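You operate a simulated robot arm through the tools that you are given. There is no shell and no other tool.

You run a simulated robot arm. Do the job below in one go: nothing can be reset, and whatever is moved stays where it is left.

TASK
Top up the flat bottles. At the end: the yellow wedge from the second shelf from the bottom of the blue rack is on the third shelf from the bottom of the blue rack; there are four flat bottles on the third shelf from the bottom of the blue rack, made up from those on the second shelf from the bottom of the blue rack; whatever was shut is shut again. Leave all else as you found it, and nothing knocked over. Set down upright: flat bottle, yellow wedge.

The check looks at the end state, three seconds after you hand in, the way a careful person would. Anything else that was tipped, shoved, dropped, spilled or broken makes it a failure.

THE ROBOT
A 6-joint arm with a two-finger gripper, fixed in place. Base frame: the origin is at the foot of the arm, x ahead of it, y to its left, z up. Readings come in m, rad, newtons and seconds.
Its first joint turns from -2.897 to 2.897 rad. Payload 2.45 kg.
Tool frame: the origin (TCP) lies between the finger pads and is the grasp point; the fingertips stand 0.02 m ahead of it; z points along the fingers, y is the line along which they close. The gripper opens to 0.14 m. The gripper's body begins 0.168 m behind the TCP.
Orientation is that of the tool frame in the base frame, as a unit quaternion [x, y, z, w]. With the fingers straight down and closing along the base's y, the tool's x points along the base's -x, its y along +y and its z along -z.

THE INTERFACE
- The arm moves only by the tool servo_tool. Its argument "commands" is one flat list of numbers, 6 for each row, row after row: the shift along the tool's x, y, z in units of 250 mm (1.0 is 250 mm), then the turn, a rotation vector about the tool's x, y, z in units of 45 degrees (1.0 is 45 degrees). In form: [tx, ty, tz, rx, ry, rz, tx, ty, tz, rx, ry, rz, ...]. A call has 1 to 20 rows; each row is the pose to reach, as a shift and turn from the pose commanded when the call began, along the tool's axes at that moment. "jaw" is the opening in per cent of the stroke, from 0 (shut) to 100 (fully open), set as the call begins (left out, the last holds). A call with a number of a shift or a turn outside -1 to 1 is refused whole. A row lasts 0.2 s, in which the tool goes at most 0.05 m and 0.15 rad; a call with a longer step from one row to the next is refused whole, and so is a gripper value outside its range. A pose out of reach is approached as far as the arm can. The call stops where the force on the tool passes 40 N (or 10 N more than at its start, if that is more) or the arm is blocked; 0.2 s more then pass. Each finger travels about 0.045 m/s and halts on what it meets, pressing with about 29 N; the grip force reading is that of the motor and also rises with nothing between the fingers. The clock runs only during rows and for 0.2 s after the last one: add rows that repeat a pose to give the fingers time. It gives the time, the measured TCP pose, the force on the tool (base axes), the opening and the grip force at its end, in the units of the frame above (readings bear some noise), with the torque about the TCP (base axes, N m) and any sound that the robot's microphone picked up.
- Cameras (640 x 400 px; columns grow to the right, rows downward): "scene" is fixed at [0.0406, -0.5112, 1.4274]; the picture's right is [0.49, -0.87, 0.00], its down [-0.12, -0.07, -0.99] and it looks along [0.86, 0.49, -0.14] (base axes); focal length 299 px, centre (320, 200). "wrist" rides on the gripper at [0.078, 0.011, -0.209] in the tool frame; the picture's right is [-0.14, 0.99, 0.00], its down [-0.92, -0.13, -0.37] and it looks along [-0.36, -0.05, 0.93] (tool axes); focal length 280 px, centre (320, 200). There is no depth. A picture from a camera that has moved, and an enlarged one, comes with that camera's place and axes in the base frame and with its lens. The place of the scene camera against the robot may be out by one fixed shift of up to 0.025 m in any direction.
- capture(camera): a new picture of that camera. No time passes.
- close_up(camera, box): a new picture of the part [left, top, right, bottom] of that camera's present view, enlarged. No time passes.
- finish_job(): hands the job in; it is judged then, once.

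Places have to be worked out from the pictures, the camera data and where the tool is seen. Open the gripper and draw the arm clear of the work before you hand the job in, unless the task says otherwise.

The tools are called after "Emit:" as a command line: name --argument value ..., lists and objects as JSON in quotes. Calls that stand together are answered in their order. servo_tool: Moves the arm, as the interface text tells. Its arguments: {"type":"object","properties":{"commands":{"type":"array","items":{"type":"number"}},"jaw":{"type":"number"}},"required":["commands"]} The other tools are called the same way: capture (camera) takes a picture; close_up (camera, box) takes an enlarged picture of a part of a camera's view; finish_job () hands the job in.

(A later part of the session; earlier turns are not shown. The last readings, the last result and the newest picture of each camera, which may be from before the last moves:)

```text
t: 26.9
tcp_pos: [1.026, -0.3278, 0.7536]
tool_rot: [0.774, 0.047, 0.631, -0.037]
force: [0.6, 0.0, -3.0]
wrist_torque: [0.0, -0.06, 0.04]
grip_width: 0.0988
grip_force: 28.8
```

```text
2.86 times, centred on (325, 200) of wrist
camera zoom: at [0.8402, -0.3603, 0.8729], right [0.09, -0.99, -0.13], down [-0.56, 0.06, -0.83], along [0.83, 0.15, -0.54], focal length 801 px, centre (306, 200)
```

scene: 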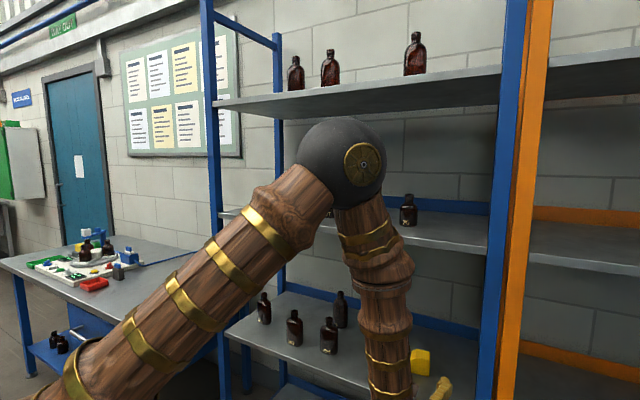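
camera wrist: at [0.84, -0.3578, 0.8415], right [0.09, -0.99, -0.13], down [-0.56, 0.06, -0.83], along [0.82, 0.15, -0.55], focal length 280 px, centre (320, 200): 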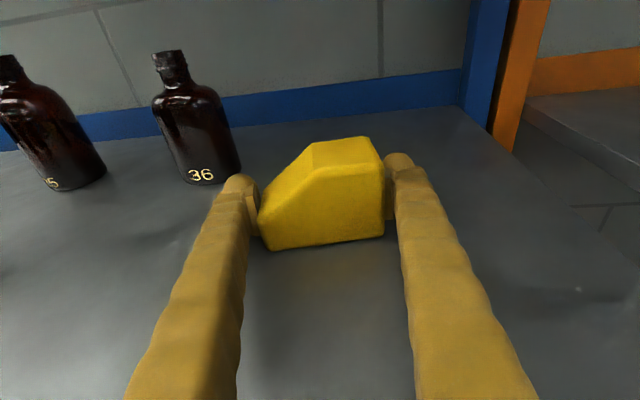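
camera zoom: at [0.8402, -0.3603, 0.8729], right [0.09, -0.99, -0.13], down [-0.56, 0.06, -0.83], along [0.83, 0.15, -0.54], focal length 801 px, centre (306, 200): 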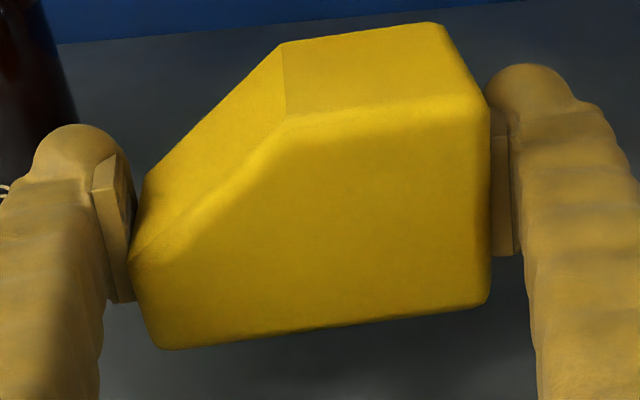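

Wedge held firmly (~0.3 kg), level. I retreat straight out of the rack to x≈0.78.

Emit:
servo_tool --commands '[-0.027, 0, -0.14, 0, 0, 0, -0.053, 0, -0.3, 0, 0, 0, -0.08, 0, -0.46, 0, 0, 0, -0.107, 0, -0.63, 0, 0, 0, -0.133, 0, -0.8, 0, 0, 0, -0.16, 0, -0.98, 0, 0, 0]'

Emit:
servo_tool --commands '[0.163, 0.02, -0.035, 0, 0, 0, 0.326, 0.04, -0.07, 0, 0, 0, 0.489, 0.06, -0.104, 0, 0, 0, 0.652, 0.08, -0.139, 0, 0, 0, 0.815, 0.1, -0.173, 0, 0, 0, 0.978, 0.12, -0.208, 0, 0, 0]'

Emit:
servo_tool --commands '[0.163, 0.02, -0.035, 0, 0, 0, 0.326, 0.04, -0.07, 0, 0, 0, 0.489, 0.06, -0.104, 0, 0, 0, 0.652, 0.08, -0.139, 0, 0, 0, 0.815, 0.1, -0.173, 0, 0, 0, 0.978, 0.12, -0.208, 0, 0, 0]'

Emit:
capture --camera "wrist"

Emit:
capture --camera "scene"

```text
t: 28.4
tcp_pos: [0.7769, -0.3585, 0.7653]
tool_rot: [0.774, 0.046, 0.631, -0.037]
force: [-0.3, -0.1, -3.2]
wrist_torque: [-0.02, -0.01, 0.0]
grip_width: 0.0987
grip_force: 29.1
```

```text
t: 29.8
tcp_pos: [0.7779, -0.3863, 1.0108]
tool_rot: [0.774, 0.047, 0.631, -0.037]
force: [0.3, 0.4, -3.1]
wrist_torque: [0.01, -0.01, 0.03]
grip_width: 0.0989
grip_force: 29.2
```

```text
t: 31.1
tcp_pos: [0.7846, -0.4168, 1.2659]
tool_rot: [0.774, 0.046, 0.631, -0.037]
force: [-0.8, -1.1, -3.2]
wrist_torque: [0.06, -0.05, -0.01]
grip_width: 0.0987
grip_force: 28.9
```

```text
taken
camera wrist: at [0.5988, -0.4481, 1.3852], right [0.09, -0.99, -0.13], down [-0.56, 0.06, -0.83], along [0.83, 0.15, -0.55], focal length 280 px, centre (320, 200)
```

wrist: 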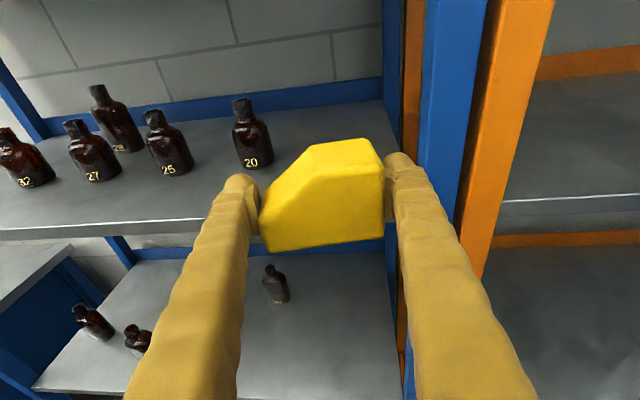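

```text
taken
```

scene: 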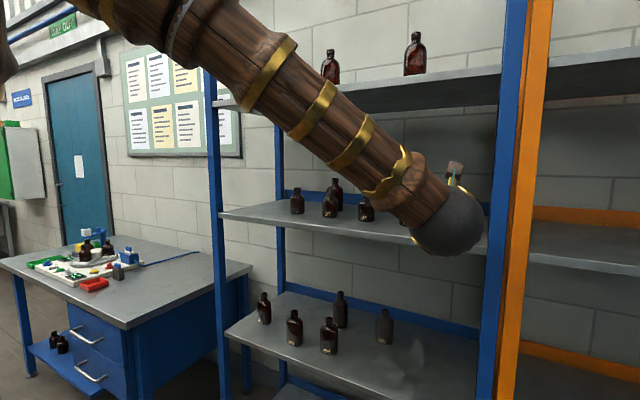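

The third shelf's right end (between bottle 20 at y≈-0.29 and the post at y≈-0.50) is free. I bring the wedge over the front strip there at (0.915,-0.40), then lower to just above the shelf.

Emit:
servo_tool --commands '[0.027, -0.001, 0.13, 0, 0, 0, 0.054, -0.002, 0.26, 0, 0, 0, 0.081, -0.003, 0.39, 0, 0, 0, 0.109, -0.004, 0.513, 0, 0, 0, 0.05, -0.004, 0.525, 0, 0, 0, -0.008, -0.004, 0.538, 0, 0, 0]'

Emit:
capture --camera "wrist"

```text
t: 32.5
tcp_pos: [0.9138, -0.4001, 1.2363]
tool_rot: [0.774, 0.048, 0.63, -0.037]
force: [0.3, 0.2, -2.3]
wrist_torque: [0.0, -0.01, -0.01]
grip_width: 0.0989
grip_force: 28.8
```

```text
taken
camera wrist: at [0.7265, -0.4323, 1.3555], right [0.09, -0.99, -0.13], down [-0.56, 0.06, -0.83], along [0.83, 0.15, -0.54], focal length 280 px, centre (320, 200)
```

wrist: 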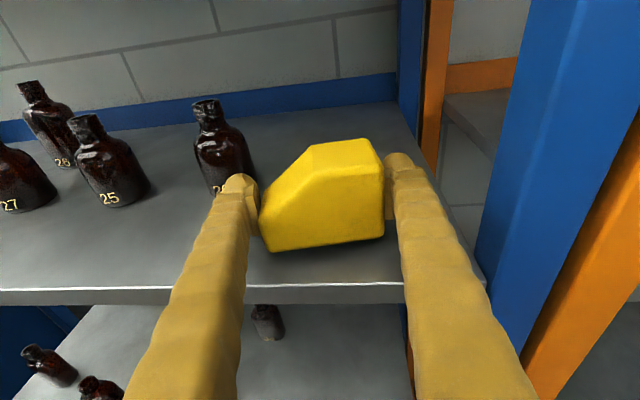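

Well placed in front of the post and clear of bottle 20. I lower gently toward contact.

Emit:
servo_tool --commands '[-0.012, 0, 0.002, 0, 0, 0, -0.023, 0, 0.005, 0, 0, 0, -0.031, 0, 0.007, 0, 0, 0, -0.039, 0, 0.008, 0, 0, 0]'

Emit:
servo_tool --commands '[-0.004, 0, 0.001, 0, 0, 0, -0.004, 0, 0.001, 0, 0, 0]'

Emit:
servo_tool --commands '[-0.004, 0, 0.001, 0, 0, 0, -0.004, 0, 0.001, 0, 0, 0]'

```text
t: 33.5
tcp_pos: [0.9125, -0.4005, 1.2257]
tool_rot: [0.773, 0.046, 0.631, -0.037]
force: [-0.5, -0.1, -2.6]
wrist_torque: [0.0, -0.01, 0.01]
grip_width: 0.0989
grip_force: 29.0
```

```text
t: 34.1
tcp_pos: [0.9136, -0.3996, 1.2253]
tool_rot: [0.773, 0.047, 0.631, -0.037]
force: [-0.4, 0.2, -2.1]
wrist_torque: [0.02, -0.03, 0.0]
grip_width: 0.0989
grip_force: 29.2
```

```text
t: 34.8
tcp_pos: [0.9132, -0.3997, 1.2239]
tool_rot: [0.774, 0.046, 0.631, -0.037]
force: [0.0, 0.4, -2.9]
wrist_torque: [-0.01, -0.01, 0.01]
grip_width: 0.0991
grip_force: 29.2
```

Still carrying its full weight; I continue in 1 mm steps.

Emit:
servo_tool --commands '[-0.004, 0, 0.001, 0, 0, 0, -0.004, 0, 0.001, 0, 0, 0]'

Emit:
servo_tool --commands '[-0.004, 0, 0.001, 0, 0, 0, -0.004, 0, 0.001, 0, 0, 0]'

Emit:
servo_tool --commands '[-0.004, 0, 0.001, 0, 0, 0, -0.004, 0, 0.001, 0, 0, 0]'

```text
t: 35.4
tcp_pos: [0.9125, -0.3993, 1.2232]
tool_rot: [0.773, 0.046, 0.631, -0.036]
force: [-1.5, 2.0, 7.4]
wrist_torque: [0.52, -0.12, 0.1]
grip_width: 0.0986
grip_force: 29.4
```

```text
t: 36.0
tcp_pos: [0.9129, -0.3992, 1.225]
tool_rot: [0.773, 0.047, 0.631, -0.036]
force: [-7.2, -3.0, 26.2]
wrist_torque: [0.53, 0.65, 0.01]
grip_width: 0.0989
grip_force: 29.0
```

```text
t: 36.4
tcp_pos: [0.9136, -0.3998, 1.2239]
tool_rot: [0.772, 0.046, 0.633, -0.036]
force: [-1.2, -0.2, 3.9]
wrist_torque: [0.22, 0.29, -0.01]
grip_width: 0.0989
grip_force: 29.3
stopped in row 2: the force on the tool passed its limit at 41 N (the readings are from after the stop); the commanded pose is now the measured one
```

Contact with the shelf at TCP z≈1.224 (third shelf top ≈1.200). I open the jaws.

Emit:
servo_tool --commands '[0, 0, 0, 0, 0, 0, 0, 0, 0, 0, 0, 0, 0, 0, 0, 0, 0, 0]' --jaw 88

Emit:
capture --camera "wrist"

```text
t: 37.2
tcp_pos: [0.9129, -0.3991, 1.2252]
tool_rot: [0.773, 0.046, 0.632, -0.035]
force: [-0.2, 0.4, 0.5]
wrist_torque: [0.02, 0.02, -0.02]
grip_width: 0.1234
grip_force: 0.1
```

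```text
taken
camera wrist: at [0.7263, -0.432, 1.3419], right [0.09, -0.99, -0.13], down [-0.55, 0.06, -0.83], along [0.83, 0.15, -0.54], focal length 280 px, centre (320, 200)
```

wrist: 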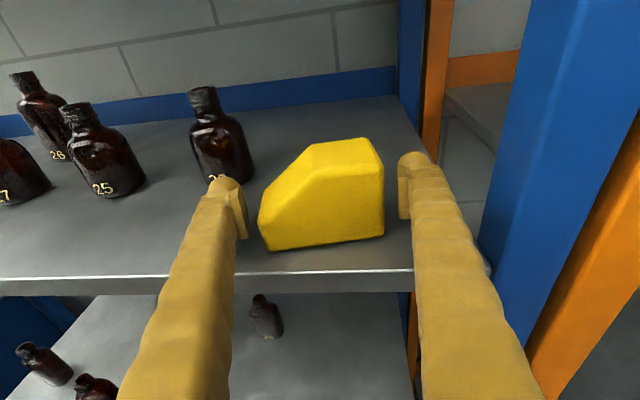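

Wedge stands free. I back off and zoom on bottle 26 from this right-hand angle to check its shape.

Emit:
servo_tool --commands '[0, 0, -0.1, 0, 0, 0, 0, 0, -0.22, 0, 0, 0, 0, 0, -0.38, 0, 0, 0, 0, 0, -0.56, 0, 0, 0]'

Emit:
capture --camera "wrist"

Emit:
close_up --camera "wrist" --box '[50, 60, 230, 200]'

```text
t: 38.2
tcp_pos: [0.7774, -0.413, 1.2509]
tool_rot: [0.773, 0.047, 0.632, -0.036]
force: [0.2, 1.1, -0.3]
wrist_torque: [0.0, -0.05, 0.04]
grip_width: 0.1234
grip_force: 0.0
```

```text
taken
camera wrist: at [0.5897, -0.4448, 1.3697], right [0.09, -0.99, -0.13], down [-0.55, 0.06, -0.83], along [0.83, 0.15, -0.54], focal length 280 px, centre (320, 200)
```

wrist: 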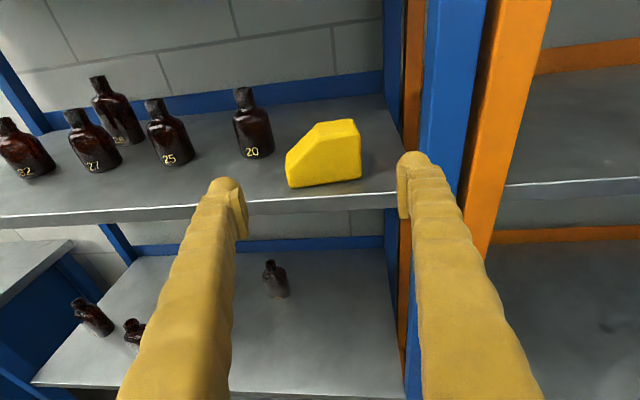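

```text
2.86 times, centred on (140, 130) of wrist
camera zoom: at [0.5897, -0.4448, 1.3697], right [0.09, -0.99, -0.13], down [-0.55, 0.06, -0.83], along [0.83, 0.15, -0.54], focal length 801 px, centre (834, 400)
```

zoom: 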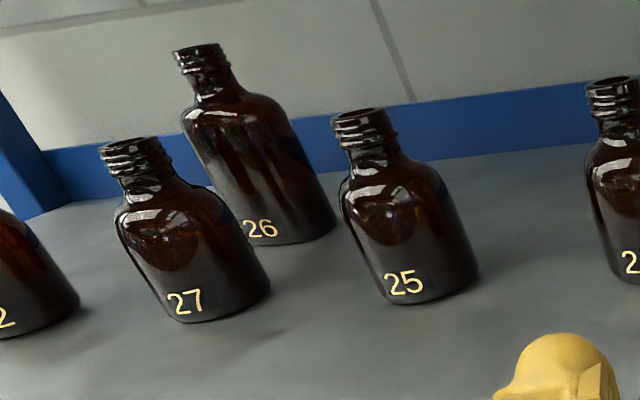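

Emit:
close_up --camera "wrist" --box '[80, 65, 160, 155]'

Emit:
close_up --camera "scene" --box '[315, 170, 355, 220]'

Emit:
close_up --camera "scene" --box '[320, 285, 400, 360]'

Emit:
close_up --camera "scene" --box '[250, 285, 310, 350]'

```text
4.44 times, centred on (120, 110) of wrist
camera zoom: at [0.5897, -0.4448, 1.3697], right [0.09, -0.99, -0.13], down [-0.55, 0.06, -0.83], along [0.83, 0.15, -0.54], focal length 1246 px, centre (1209, 600)
```

zoom: 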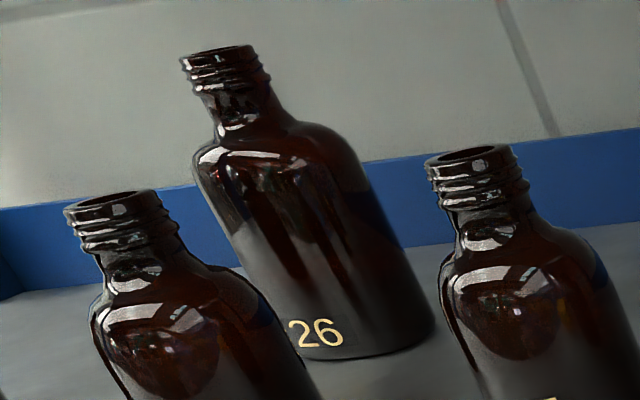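

```text
8.00 times, centred on (335, 195) of scene
camera zoom: at [0.0406, -0.5112, 1.4274], right [0.49, -0.87, 0.0], down [-0.12, -0.07, -0.99], along [0.86, 0.49, -0.14], focal length 2392 px, centre (200, 240)
```

zoom: 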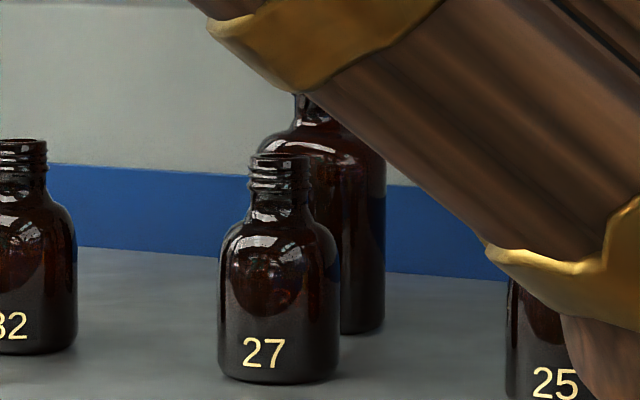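

```text
5.33 times, centred on (360, 322) of scene
camera zoom: at [0.0406, -0.5112, 1.4274], right [0.49, -0.87, 0.0], down [-0.12, -0.07, -0.99], along [0.86, 0.49, -0.14], focal length 1595 px, centre (107, -453)
```

zoom: 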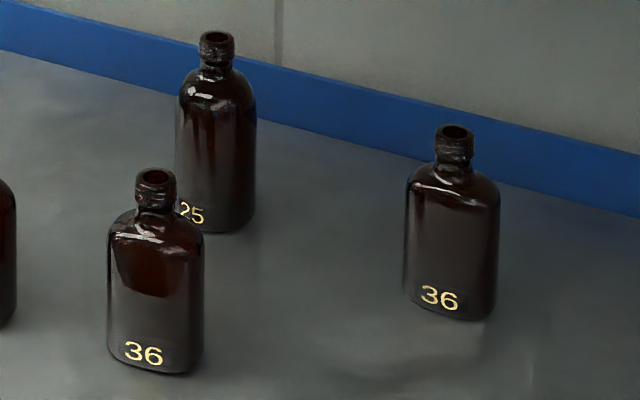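

```text
6.15 times, centred on (280, 318) of scene
camera zoom: at [0.0406, -0.5112, 1.4274], right [0.49, -0.87, 0.0], down [-0.12, -0.07, -0.99], along [0.86, 0.49, -0.14], focal length 1840 px, centre (566, -523)
```

zoom: 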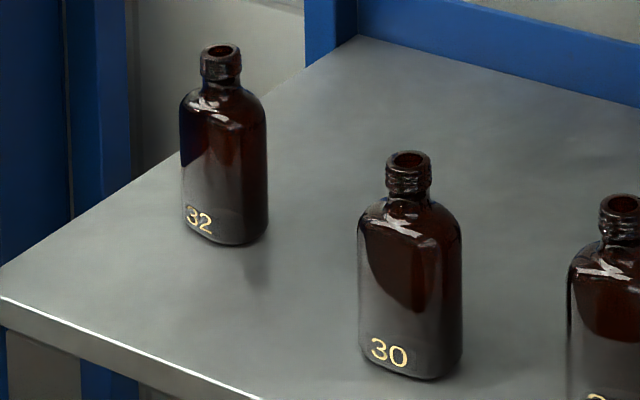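

Shape of 26 is still not certain; a steeper view will settle it. I raise the tool to z≈1.40 in front of the rack and pitch it down to 60°, moving left.

Emit:
servo_tool --commands '[0.1, -0.119, -0.006, -0.007, -0.067, 0.001, 0.2, -0.238, -0.013, -0.014, -0.133, 0.003, 0.3, -0.357, -0.019, -0.021, -0.2, 0.004, 0.4, -0.476, -0.025, -0.029, -0.267, 0.006, 0.5, -0.595, -0.032, -0.036, -0.333, 0.007, 0.601, -0.715, -0.038, -0.0435, -0.4, 0.009]' --jaw 100

```text
t: 39.6
tcp_pos: [0.7771, -0.2318, 1.4005]
tool_rot: [0.862, 0.038, 0.505, -0.017]
force: [-0.3, -0.2, -0.7]
wrist_torque: [0.0, -0.02, 0.0]
grip_width: 0.1399
grip_force: 0.0
```

Emit:
servo_tool --commands '[0.054, -0.098, 0.094, 0, 0, 0, 0.108, -0.196, 0.188, 0, 0, 0, 0.162, -0.294, 0.282, 0, 0, 0, 0.216, -0.392, 0.377, 0, 0, 0, 0.27, -0.49, 0.471, 0, 0, 0, 0.324, -0.588, 0.565, 0, 0, 0]'

Emit:
capture --camera "wrist"

Emit:
close_up --camera "wrist" --box '[200, 20, 360, 180]'

```text
t: 41.0
tcp_pos: [0.9227, -0.0724, 1.3986]
tool_rot: [0.863, 0.038, 0.504, -0.016]
force: [-0.1, -0.3, -0.4]
wrist_torque: [0.04, 0.02, -0.02]
grip_width: 0.1401
grip_force: 0.1
```

```text
taken
camera wrist: at [0.7807, -0.0936, 1.5703], right [0.02, -0.99, -0.11], down [-0.78, 0.06, -0.62], along [0.63, 0.1, -0.77], focal length 280 px, centre (320, 200)
```

wrist: 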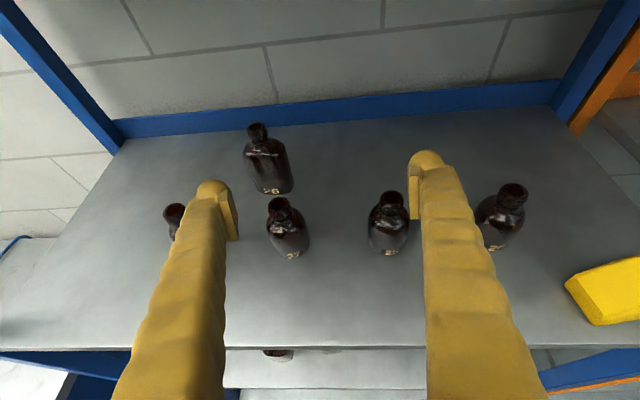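

```text
2.50 times, centred on (280, 100) of wrist
camera zoom: at [0.7807, -0.0936, 1.5703], right [0.02, -0.99, -0.11], down [-0.78, 0.06, -0.62], along [0.63, 0.1, -0.77], focal length 701 px, centre (420, 450)
```

zoom: 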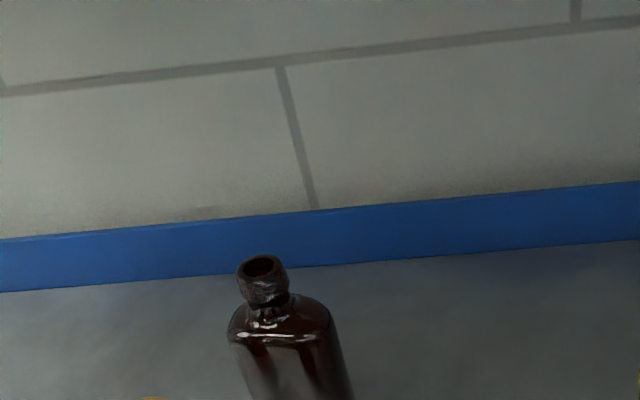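

Zooming in on bottle 26's shoulder outline in this steeper view, and on 27 for comparison.

Emit:
close_up --camera "wrist" --box '[225, 110, 315, 205]'

Emit:
close_up --camera "wrist" --box '[255, 185, 325, 265]'

```text
4.21 times, centred on (270, 158) of wrist
camera zoom: at [0.7807, -0.0936, 1.5703], right [0.02, -0.99, -0.11], down [-0.78, 0.06, -0.62], along [0.63, 0.1, -0.77], focal length 1181 px, centre (530, 379)
```

zoom: 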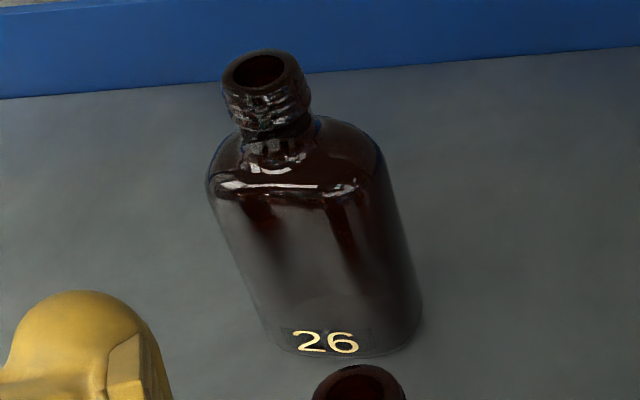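

```text
5.00 times, centred on (290, 225) of wrist
camera zoom: at [0.7807, -0.0936, 1.5703], right [0.02, -0.99, -0.11], down [-0.78, 0.06, -0.62], along [0.63, 0.1, -0.77], focal length 1402 px, centre (470, 75)
```

zoom: 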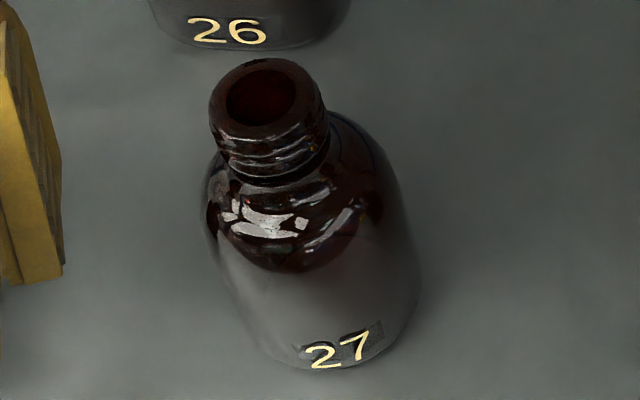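

The straight front shoulder edge and rounded-rectangle outline show 26 is a flat bottle, so three more are needed: 36-back, 36-front and 30. I back out and go down to the second shelf again.

Emit:
servo_tool --commands '[-0.062, 0.07, -0.11, 0, 0, 0, -0.124, 0.14, -0.22, 0, 0, 0, -0.187, 0.21, -0.33, 0, 0, 0, -0.249, 0.28, -0.44, 0, 0, 0, -0.311, 0.349, -0.549, 0, 0, 0]'

Emit:
servo_tool --commands '[-0.145, -0.001, 0.081, 0, 0, 0, -0.29, -0.003, 0.163, 0, 0, 0, -0.436, -0.005, 0.245, 0, 0, 0, -0.581, -0.006, 0.326, 0, 0, 0, -0.727, -0.008, 0.407, 0, 0, 0, -0.872, -0.009, 0.489, 0, 0, 0]'

Emit:
servo_tool --commands '[-0.145, -0.001, 0.081, 0, 0, 0, -0.29, -0.003, 0.163, 0, 0, 0, -0.436, -0.005, 0.245, 0, 0, 0, -0.581, -0.006, 0.326, 0, 0, 0, -0.727, -0.008, 0.407, 0, 0, 0, -0.872, -0.009, 0.489, 0, 0, 0]'

Emit:
capture --camera "wrist"

```text
t: 42.2
tcp_pos: [0.7765, -0.1757, 1.3998]
tool_rot: [0.862, 0.039, 0.505, -0.018]
force: [-0.1, -0.4, 0.1]
wrist_torque: [-0.01, 0.0, -0.01]
grip_width: 0.1399
grip_force: 0.0
```

```text
t: 43.6
tcp_pos: [0.7737, -0.1753, 1.1519]
tool_rot: [0.863, 0.038, 0.504, -0.016]
force: [0.0, -0.4, -0.7]
wrist_torque: [-0.03, -0.01, -0.03]
grip_width: 0.1401
grip_force: 0.0
```

```text
t: 45.0
tcp_pos: [0.7705, -0.1736, 0.9041]
tool_rot: [0.862, 0.038, 0.505, -0.017]
force: [-0.3, -0.1, 0.5]
wrist_torque: [-0.01, -0.02, 0.01]
grip_width: 0.1398
grip_force: 0.1
```

```text
taken
camera wrist: at [0.6294, -0.1948, 1.0765], right [0.02, -0.99, -0.11], down [-0.78, 0.06, -0.62], along [0.63, 0.1, -0.77], focal length 280 px, centre (320, 200)
```

wrist: 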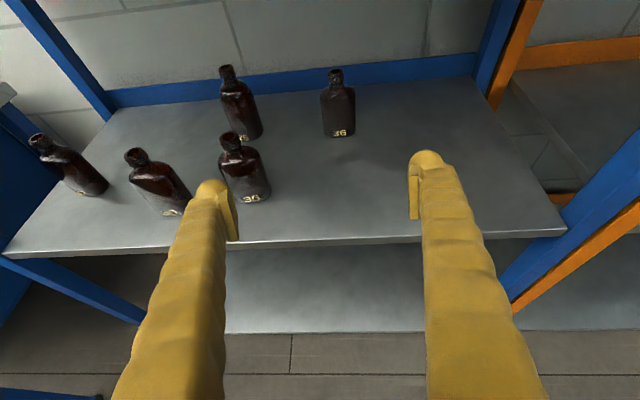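

Emit:
close_up --camera "wrist" --box '[300, 60, 380, 150]'

Emit:
close_up --camera "wrist" --box '[200, 120, 290, 215]'

Emit:
close_up --camera "wrist" --box '[110, 140, 210, 225]'

```text
4.44 times, centred on (340, 105) of wrist
camera zoom: at [0.6294, -0.1948, 1.0765], right [0.02, -0.99, -0.11], down [-0.78, 0.06, -0.62], along [0.63, 0.1, -0.77], focal length 1246 px, centre (231, 622)
```

zoom: 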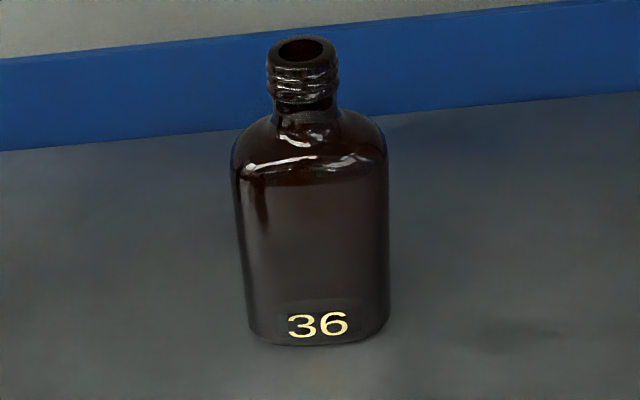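

```text
4.21 times, centred on (245, 168) of wrist
camera zoom: at [0.6294, -0.1948, 1.0765], right [0.02, -0.99, -0.11], down [-0.78, 0.06, -0.62], along [0.63, 0.1, -0.77], focal length 1181 px, centre (636, 337)
```

zoom: 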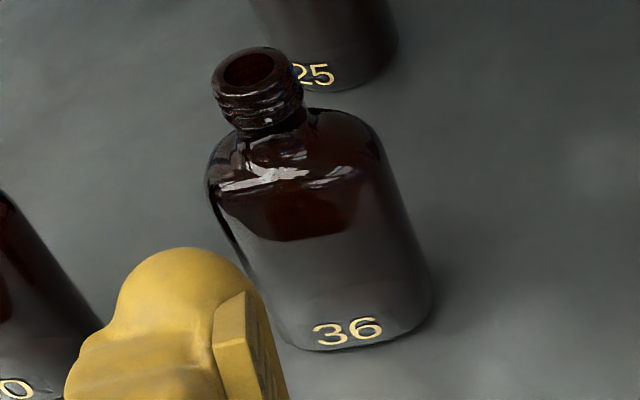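

```text
4.71 times, centred on (160, 182) of wrist
camera zoom: at [0.6294, -0.1948, 1.0765], right [0.02, -0.99, -0.11], down [-0.78, 0.06, -0.62], along [0.63, 0.1, -0.77], focal length 1320 px, centre (1073, 282)
```

zoom: 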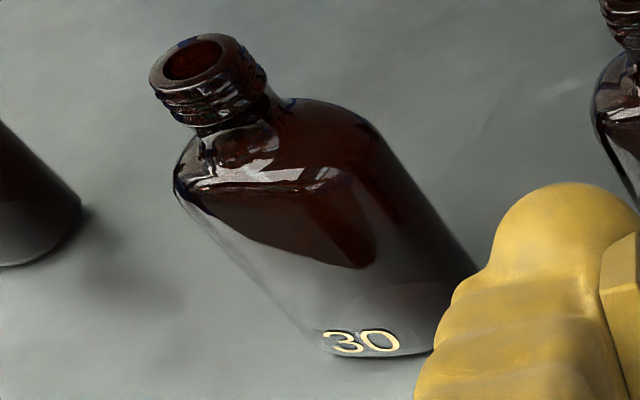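

All three candidates are flat. 36-back: face at x≈1.093, centre y≈-0.188, yaw ≈0. I orient the tool (yaw 0, 20° below horizontal), partly close the jaws, and go to the pre-grasp.

Emit:
servo_tool --commands '[-0.052, 0.02, 0.12, -0.023, 0.052, 0.013, -0.105, 0.04, 0.24, -0.046, 0.104, 0.027, -0.158, 0.06, 0.36, -0.069, 0.155, 0.04, -0.21, 0.08, 0.478, -0.091, 0.207, 0.054]' --jaw 82

Emit:
capture --camera "wrist"

```text
t: 46.0
tcp_pos: [0.8556, -0.1872, 0.798]
tool_rot: [0.819, 0.002, 0.574, -0.001]
force: [0.9, -0.1, 0.6]
wrist_torque: [-0.03, -0.01, -0.03]
grip_width: 0.1148
grip_force: 0.1
```

```text
taken
camera wrist: at [0.6867, -0.1984, 0.943], right [-0.05, -0.99, -0.13], down [-0.66, 0.13, -0.74], along [0.75, 0.05, -0.66], focal length 280 px, centre (320, 200)
```

wrist: 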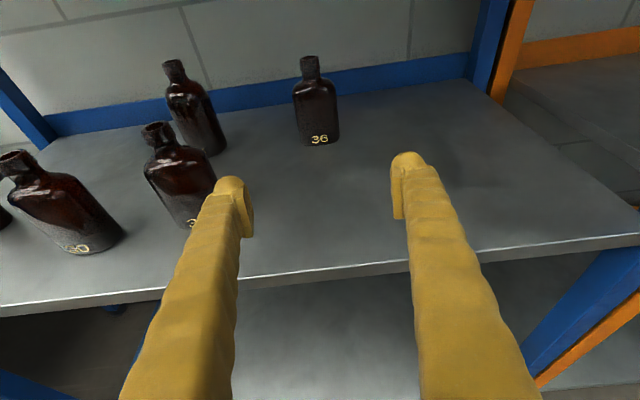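

Emit:
servo_tool --commands '[0.024, 0.001, 0.142, 0, 0, 0, 0.048, 0.001, 0.284, 0, 0, 0, 0.072, 0.002, 0.426, 0, 0, 0, 0.096, 0.002, 0.568, 0, 0, 0, 0.12, 0.003, 0.708, 0, 0, 0]'

Emit:
capture --camera "wrist"

```text
t: 47.2
tcp_pos: [1.0337, -0.1898, 0.7659]
tool_rot: [0.819, 0.0, 0.573, 0.0]
force: [-0.2, -0.3, -1.4]
wrist_torque: [-0.03, 0.0, 0.04]
grip_width: 0.1148
grip_force: 0.0
```

```text
taken
camera wrist: at [0.8646, -0.2004, 0.9116], right [-0.05, -0.99, -0.13], down [-0.66, 0.13, -0.74], along [0.75, 0.05, -0.66], focal length 280 px, centre (320, 200)
```

wrist: 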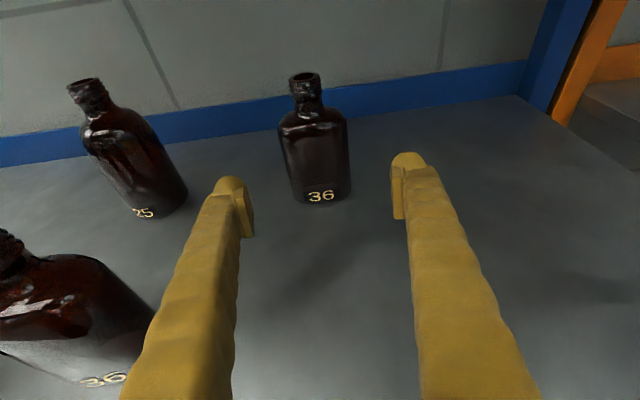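

Bottle 36-back is centred between the fingers (number at (1.094,-0.188)). I move the last 76 mm and then close.

Emit:
servo_tool --commands '[0.013, -0.002, 0.077, 0, 0, 0, 0.026, -0.004, 0.153, 0, 0, 0, 0.039, -0.005, 0.23, 0, 0, 0, 0.052, -0.007, 0.306, 0, 0, 0]'

Emit:
capture --camera "wrist"

```text
t: 48.2
tcp_pos: [1.1089, -0.1885, 0.7463]
tool_rot: [0.819, 0.001, 0.573, -0.001]
force: [-0.9, 0.1, -0.3]
wrist_torque: [-0.03, 0.03, -0.02]
grip_width: 0.1147
grip_force: 0.0
```

```text
taken
camera wrist: at [0.939, -0.1995, 0.8928], right [-0.05, -0.99, -0.13], down [-0.66, 0.13, -0.74], along [0.75, 0.05, -0.66], focal length 280 px, centre (320, 200)
```

wrist: 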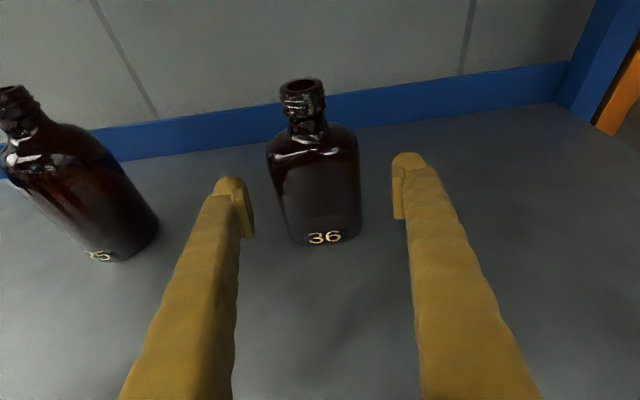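

Centred with no contact; closing on the bottle.

Emit:
servo_tool --commands '[0, 0, 0, 0, 0, 0, 0, 0, 0, 0, 0, 0, 0, 0, 0, 0, 0, 0, 0, 0, 0, 0, 0, 0, 0, 0, 0, 0, 0, 0, 0, 0, 0, 0, 0, 0]' --jaw 25

Emit:
capture --camera "wrist"

```text
t: 49.6
tcp_pos: [1.1074, -0.1887, 0.7453]
tool_rot: [0.819, 0.001, 0.574, -0.001]
force: [0.0, 0.6, 0.0]
wrist_torque: [-0.02, -0.03, -0.03]
grip_width: 0.0665
grip_force: 29.0
```

```text
taken
camera wrist: at [0.9388, -0.1995, 0.8928], right [-0.05, -0.99, -0.13], down [-0.66, 0.13, -0.74], along [0.75, 0.05, -0.66], focal length 280 px, centre (320, 200)
```

wrist: 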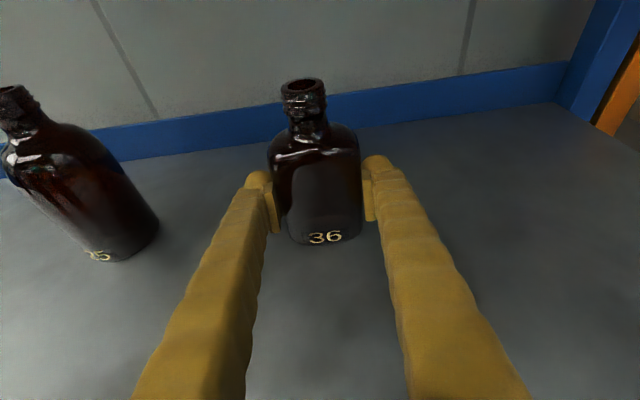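

Gripped at 66 mm width. I lift 4 cm and check.

Emit:
servo_tool --commands '[0.02, 0, -0.007, 0, 0, 0, 0.05, 0, -0.018, 0, 0, 0, 0.1, 0, -0.037, 0, 0, 0, 0.15, 0, -0.055, 0, 0, 0]'

Emit:
capture --camera "wrist"

```text
t: 50.6
tcp_pos: [1.1076, -0.188, 0.7882]
tool_rot: [0.82, 0.001, 0.573, -0.001]
force: [0.0, -0.9, -1.4]
wrist_torque: [0.0, -0.03, 0.01]
grip_width: 0.0665
grip_force: 29.3
```

```text
taken
camera wrist: at [0.9372, -0.1999, 0.9342], right [-0.05, -0.99, -0.13], down [-0.66, 0.13, -0.74], along [0.75, 0.05, -0.66], focal length 280 px, centre (320, 200)
```

wrist: 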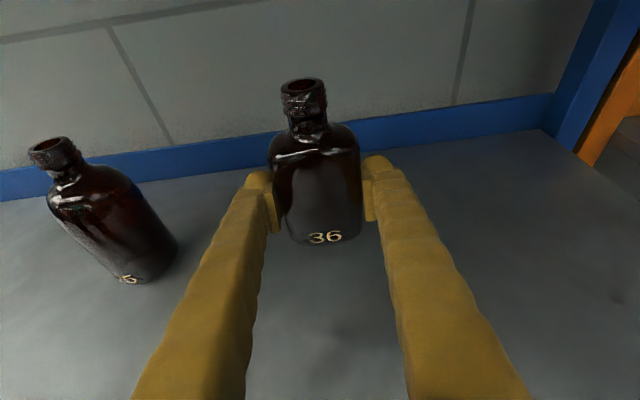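

Bottle held upright. I back out of the second shelf.

Emit:
servo_tool --commands '[-0.057, 0, -0.157, 0, 0, 0, -0.114, 0, -0.313, 0, 0, 0, -0.171, 0, -0.47, 0, 0, 0, -0.228, 0, -0.627, 0, 0, 0, -0.285, 0, -0.783, 0, 0, 0, -0.342, 0, -0.94, 0, 0, 0]'

Emit:
servo_tool --commands '[0, 0, -0.1, 0, 0, 0, 0.1, 0.06, -0.22, 0, 0, 0, 0.24, 0.12, -0.33, 0, 0, 0, 0.385, 0.18, -0.43, 0, 0, 0, 0.53, 0.24, -0.533, 0, 0, 0]'

Emit:
servo_tool --commands '[0.157, 0, -0.057, 0, 0, 0, 0.313, 0, -0.114, 0, 0, 0, 0.47, 0, -0.171, 0, 0, 0, 0.627, 0, -0.228, 0, 0, 0, 0.783, 0, -0.285, 0, 0, 0, 0.94, 0, -0.342, 0, 0, 0]'

Emit:
capture --camera "wrist"

Emit:
capture --camera "scene"

```text
t: 52.0
tcp_pos: [0.856, -0.1898, 0.7883]
tool_rot: [0.819, 0.001, 0.573, -0.001]
force: [-0.1, 0.7, -0.4]
wrist_torque: [-0.02, 0.01, 0.0]
grip_width: 0.0669
grip_force: 28.9
```

```text
t: 53.2
tcp_pos: [0.7811, -0.2478, 0.9564]
tool_rot: [0.82, 0.0, 0.573, 0.0]
force: [-0.9, -0.1, -1.7]
wrist_torque: [0.04, 0.03, 0.05]
grip_width: 0.0666
grip_force: 28.7
```

```text
t: 54.6
tcp_pos: [0.7817, -0.2477, 1.2086]
tool_rot: [0.819, 0.0, 0.573, 0.0]
force: [-0.4, 0.3, -1.2]
wrist_torque: [-0.04, 0.03, 0.0]
grip_width: 0.0666
grip_force: 29.2
```

```text
taken
camera wrist: at [0.6122, -0.2577, 1.3547], right [-0.05, -0.99, -0.13], down [-0.66, 0.13, -0.74], along [0.75, 0.05, -0.66], focal length 280 px, centre (320, 200)
```

wrist: 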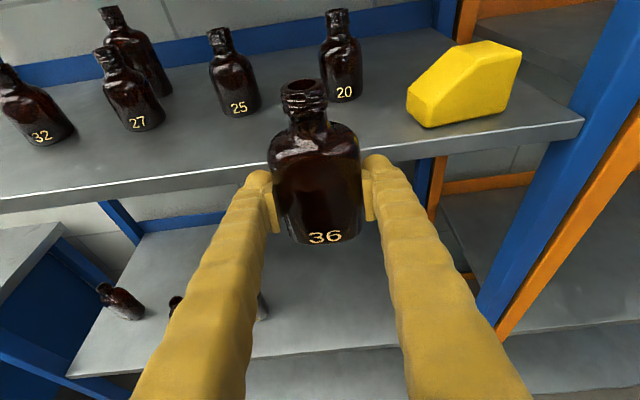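

```text
taken
```

scene: 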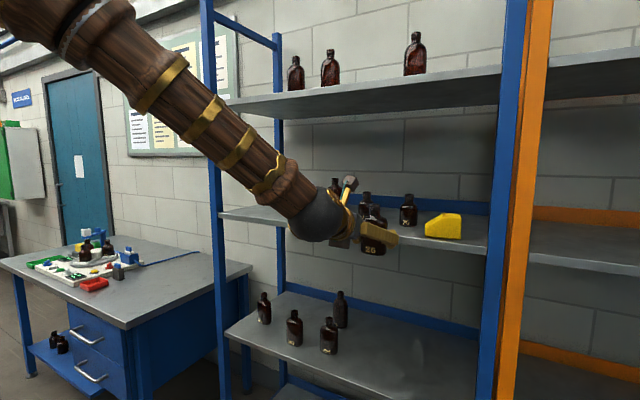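

Now I raise the bottle above the third shelf level, move over the front strip at (0.905,-0.25), and lower to about 1 cm above the shelf.

Emit:
servo_tool --commands '[0.122, 0, -0.045, 0, 0, 0, 0.244, 0, -0.089, 0, 0, 0, 0.286, 0.002, 0.026, 0, 0, 0, 0.328, 0.004, 0.142, 0, 0, 0, 0.37, 0.006, 0.258, 0, 0, 0, 0.412, 0.008, 0.373, 0, 0, 0, 0.37, 0.008, 0.387, 0, 0, 0, 0.337, 0.008, 0.4, 0, 0, 0]'

Emit:
capture --camera "wrist"

```text
t: 56.4
tcp_pos: [0.9004, -0.2507, 1.254]
tool_rot: [0.819, 0.001, 0.574, -0.001]
force: [0.5, -0.3, -1.6]
wrist_torque: [-0.03, -0.03, -0.01]
grip_width: 0.0667
grip_force: 28.9
```

```text
taken
camera wrist: at [0.7315, -0.2611, 1.3995], right [-0.05, -0.99, -0.13], down [-0.66, 0.13, -0.74], along [0.75, 0.05, -0.66], focal length 280 px, centre (320, 200)
```

wrist: 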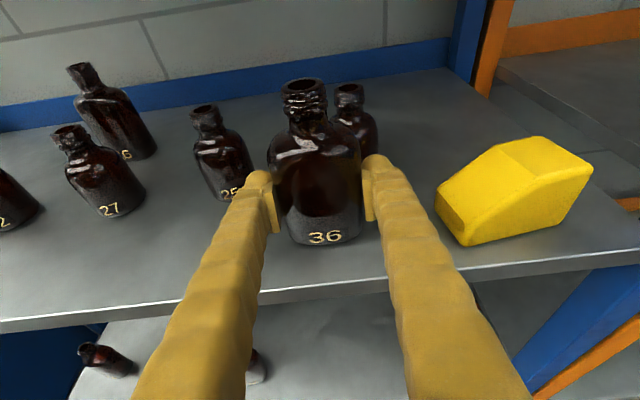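

I nudge 8 mm deeper and lower gently toward contact.

Emit:
servo_tool --commands '[0.011, 0, 0.03, 0, 0, 0, 0, 0, 0.034, 0, 0, 0, -0.012, 0, 0.038, 0, 0, 0, -0.012, 0, 0.038, 0, 0, 0]'

Emit:
servo_tool --commands '[-0.004, 0, 0.001, 0, 0, 0, -0.004, 0, 0.001, 0, 0, 0]'

Emit:
servo_tool --commands '[-0.004, 0, 0.001, 0, 0, 0, -0.004, 0, 0.001, 0, 0, 0]'

```text
t: 57.4
tcp_pos: [0.9087, -0.2491, 1.2491]
tool_rot: [0.819, 0.0, 0.574, 0.0]
force: [0.1, -0.2, -1.0]
wrist_torque: [0.0, -0.02, 0.03]
grip_width: 0.0667
grip_force: 29.2
```

```text
t: 58.0
tcp_pos: [0.9084, -0.2505, 1.2477]
tool_rot: [0.819, 0.001, 0.574, -0.001]
force: [0.1, 0.2, -1.8]
wrist_torque: [0.01, -0.01, -0.03]
grip_width: 0.0666
grip_force: 29.1
```

```text
t: 58.6
tcp_pos: [0.9094, -0.2488, 1.2471]
tool_rot: [0.819, 0.001, 0.574, 0.0]
force: [1.7, -3.8, 8.5]
wrist_torque: [-0.3, -0.05, 0.06]
grip_width: 0.0666
grip_force: 29.3
```

Contact felt (+9 N). I release with a modest opening.

Emit:
servo_tool --commands '[0, 0, 0, 0, 0, 0, 0, 0, 0, 0, 0, 0, 0, 0, 0, 0, 0, 0, 0, 0, 0, 0, 0, 0]' --jaw 68

Emit:
capture --camera "wrist"

```text
t: 59.6
tcp_pos: [0.9087, -0.2495, 1.2459]
tool_rot: [0.82, 0.0, 0.573, 0.0]
force: [-0.6, 0.1, -0.1]
wrist_torque: [-0.05, 0.0, -0.02]
grip_width: 0.0954
grip_force: 0.1
```

```text
taken
camera wrist: at [0.7386, -0.2605, 1.3919], right [-0.05, -0.99, -0.13], down [-0.66, 0.13, -0.74], along [0.75, 0.05, -0.66], focal length 280 px, centre (320, 200)
```

wrist: 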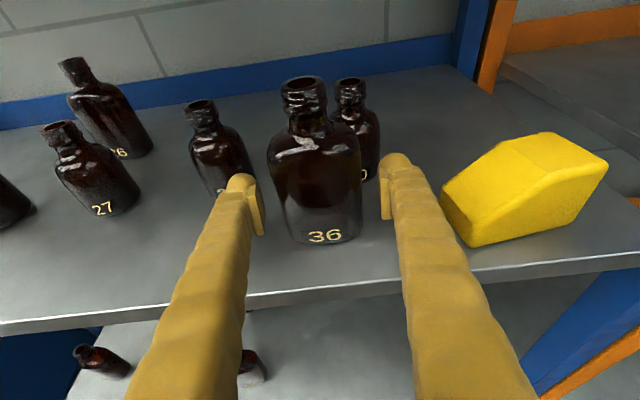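

Standing freely. I back straight out, then descend in front of the rack toward 36-front, changing to yaw 8° and a steeper pitch.

Emit:
servo_tool --commands '[-0.03, 0, -0.08, 0, 0, 0, -0.075, 0, -0.206, 0, 0, 0, -0.126, 0, -0.347, 0, 0, 0, -0.178, 0, -0.489, 0, 0, 0]'

Emit:
servo_tool --commands '[-0.138, -0.067, 0.05, 0.0265, -0.0475, -0.013, -0.276, -0.133, 0.1, 0.053, -0.095, -0.026, -0.413, -0.2, 0.15, 0.0795, -0.1425, -0.039, -0.551, -0.267, 0.2, 0.106, -0.19, -0.053, -0.689, -0.333, 0.25, 0.1325, -0.2375, -0.066, -0.827, -0.4, 0.301, 0.159, -0.285, -0.079]'

Emit:
capture --camera "scene"

```text
t: 60.6
tcp_pos: [0.7801, -0.2507, 1.2463]
tool_rot: [0.82, -0.001, 0.573, 0.001]
force: [-0.7, 0.3, 0.1]
wrist_torque: [0.01, -0.04, 0.0]
grip_width: 0.0952
grip_force: 0.2
```

```text
t: 62.0
tcp_pos: [0.7778, -0.1512, 1.0247]
tool_rot: [0.876, 0.062, 0.477, -0.034]
force: [0.0, -0.3, -0.1]
wrist_torque: [-0.05, 0.04, 0.0]
grip_width: 0.095
grip_force: 0.1
```

```text
taken
```

scene: 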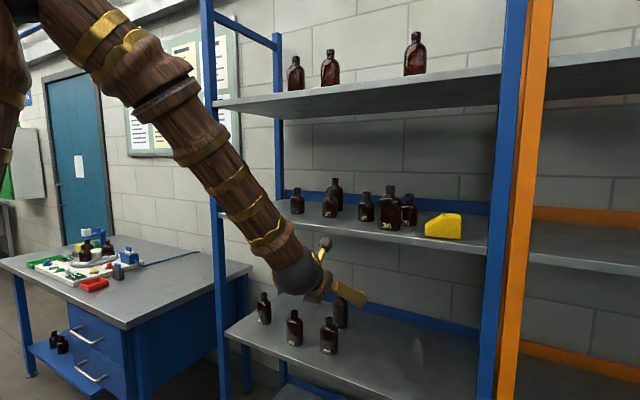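

Emit:
servo_tool --commands '[-0.113, -0.065, 0.102, 0, 0, 0, -0.225, -0.129, 0.203, 0, 0, 0, -0.338, -0.194, 0.305, 0, 0, 0, -0.451, -0.259, 0.407, 0, 0, 0, -0.563, -0.323, 0.508, 0, 0, 0, -0.676, -0.388, 0.61, 0, 0, 0]' --jaw 74

Emit:
capture --camera "wrist"

```text
t: 63.4
tcp_pos: [0.7993, -0.0513, 0.7996]
tool_rot: [0.876, 0.062, 0.477, -0.033]
force: [0.1, -0.3, 0.0]
wrist_torque: [-0.02, 0.01, 0.0]
grip_width: 0.1037
grip_force: 0.1
```

```text
taken
camera wrist: at [0.6691, -0.0802, 0.9804], right [0.07, -0.99, -0.11], down [-0.82, 0.01, -0.57], along [0.57, 0.13, -0.81], focal length 280 px, centre (320, 200)
```

wrist: 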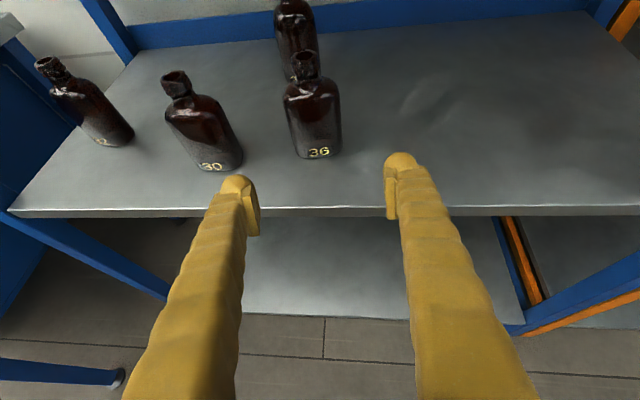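

Emit:
close_up --camera "wrist" --box '[265, 40, 360, 170]'

Emit:
close_up --camera "wrist" --box '[150, 60, 260, 180]'

```text
3.08 times, centred on (312, 105) of wrist
camera zoom: at [0.6691, -0.0802, 0.9804], right [0.07, -0.99, -0.11], down [-0.82, 0.01, -0.57], along [0.57, 0.13, -0.81], focal length 863 px, centre (343, 492)
```

zoom: 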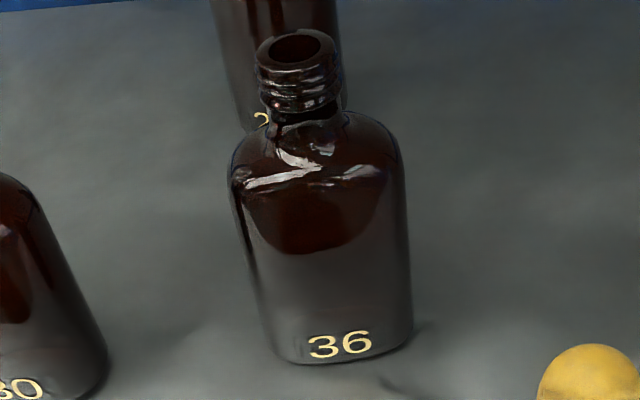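

```text
3.33 times, centred on (205, 120) of wrist
camera zoom: at [0.6691, -0.0802, 0.9804], right [0.07, -0.99, -0.11], down [-0.82, 0.01, -0.57], along [0.57, 0.13, -0.81], focal length 935 px, centre (703, 467)
```

zoom: 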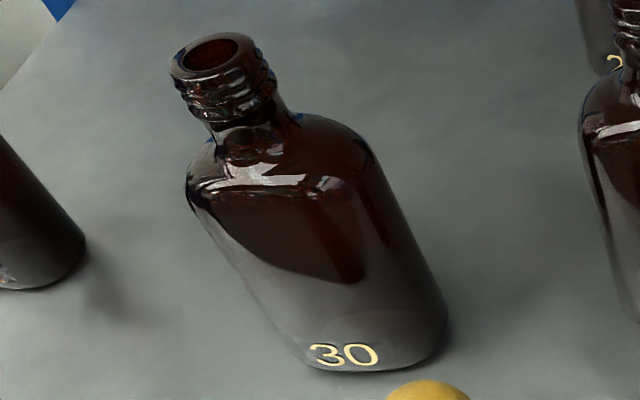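

36-front refined: centre ≈(0.949,-0.029), yaw ≈7°. I advance three quarters of the way along that line.

Emit:
servo_tool --commands '[0.029, -0.001, 0.116, 0, 0, 0, 0.058, -0.002, 0.232, 0, 0, 0, 0.088, -0.003, 0.349, 0, 0, 0, 0.117, -0.004, 0.465, 0, 0, 0]'

Emit:
capture --camera "wrist"

```text
t: 64.4
tcp_pos: [0.9136, -0.0346, 0.7614]
tool_rot: [0.876, 0.062, 0.477, -0.034]
force: [0.3, -0.5, -0.3]
wrist_torque: [0.0, 0.02, 0.0]
grip_width: 0.1035
grip_force: 0.1
```

```text
taken
camera wrist: at [0.784, -0.0636, 0.9407], right [0.06, -0.99, -0.12], down [-0.82, 0.01, -0.57], along [0.57, 0.13, -0.81], focal length 280 px, centre (320, 200)
```

wrist: 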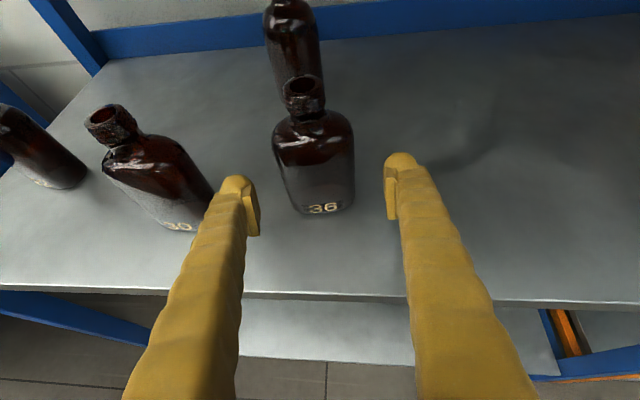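

Clear on both sides; final 35 mm, then close.

Emit:
servo_tool --commands '[0.011, -0.001, 0.05, 0, 0, 0, 0.022, -0.001, 0.1, 0, 0, 0, 0.033, -0.002, 0.15, 0, 0, 0]'

Emit:
capture --camera "wrist"

Emit:
servo_tool --commands '[0, 0, 0, 0, 0, 0, 0, 0, 0, 0, 0, 0, 0, 0, 0, 0, 0, 0, 0, 0, 0, 0, 0, 0, 0, 0, 0, 0, 0, 0]' --jaw 25

Emit:
capture --camera "wrist"

```text
t: 65.2
tcp_pos: [0.9493, -0.0268, 0.7503]
tool_rot: [0.876, 0.061, 0.477, -0.034]
force: [-0.6, -0.3, -0.2]
wrist_torque: [0.0, 0.0, -0.01]
grip_width: 0.1034
grip_force: 0.0
```

```text
taken
camera wrist: at [0.8198, -0.0566, 0.9291], right [0.06, -0.99, -0.12], down [-0.82, 0.01, -0.57], along [0.57, 0.13, -0.81], focal length 280 px, centre (320, 200)
```

wrist: 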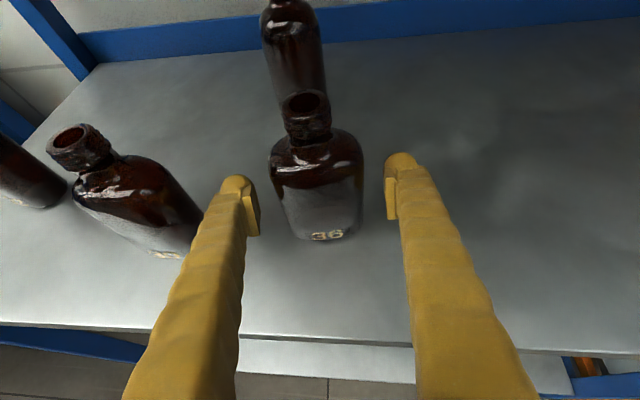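

```text
t: 66.4
tcp_pos: [0.951, -0.0275, 0.7486]
tool_rot: [0.876, 0.061, 0.477, -0.033]
force: [0.0, 0.6, -0.2]
wrist_torque: [0.03, -0.02, -0.02]
grip_width: 0.0676
grip_force: 29.1
```

```text
taken
camera wrist: at [0.8197, -0.0566, 0.9293], right [0.06, -0.99, -0.12], down [-0.82, 0.01, -0.57], along [0.57, 0.13, -0.81], focal length 280 px, centre (320, 200)
```

wrist: 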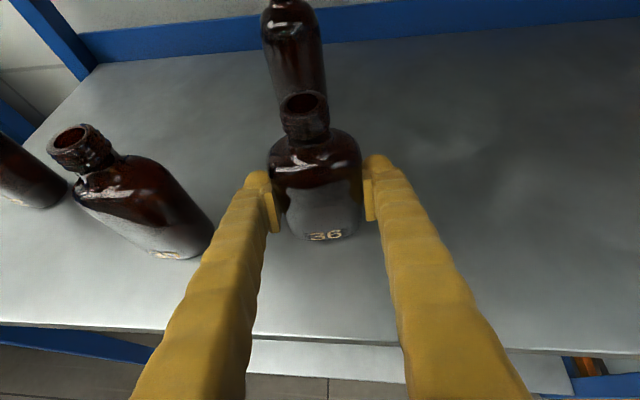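

Gripped. I lift 4 cm and check.

Emit:
servo_tool --commands '[0.02, 0, -0.013, 0, 0, 0, 0.05, 0, -0.033, 0, 0, 0, 0.09, 0, -0.058, 0, 0, 0, 0.134, 0, -0.087, 0, 0, 0]'

Emit:
capture --camera "wrist"

```text
t: 67.4
tcp_pos: [0.9495, -0.0265, 0.7903]
tool_rot: [0.876, 0.062, 0.477, -0.033]
force: [0.4, 0.3, -2.8]
wrist_torque: [0.0, 0.0, -0.03]
grip_width: 0.0673
grip_force: 29.4
```

```text
taken
camera wrist: at [0.8187, -0.0566, 0.9704], right [0.07, -0.99, -0.12], down [-0.82, 0.01, -0.57], along [0.57, 0.13, -0.81], focal length 280 px, centre (320, 200)
```

wrist: 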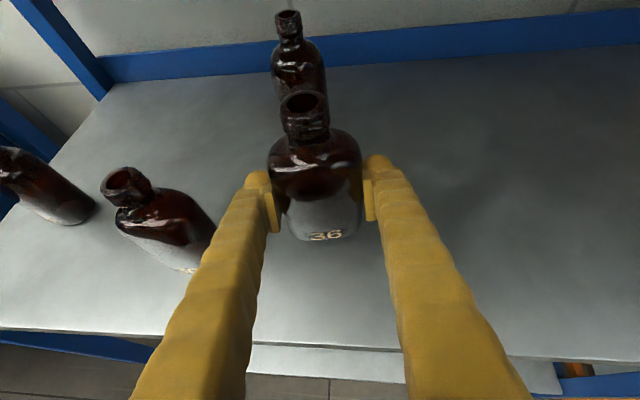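

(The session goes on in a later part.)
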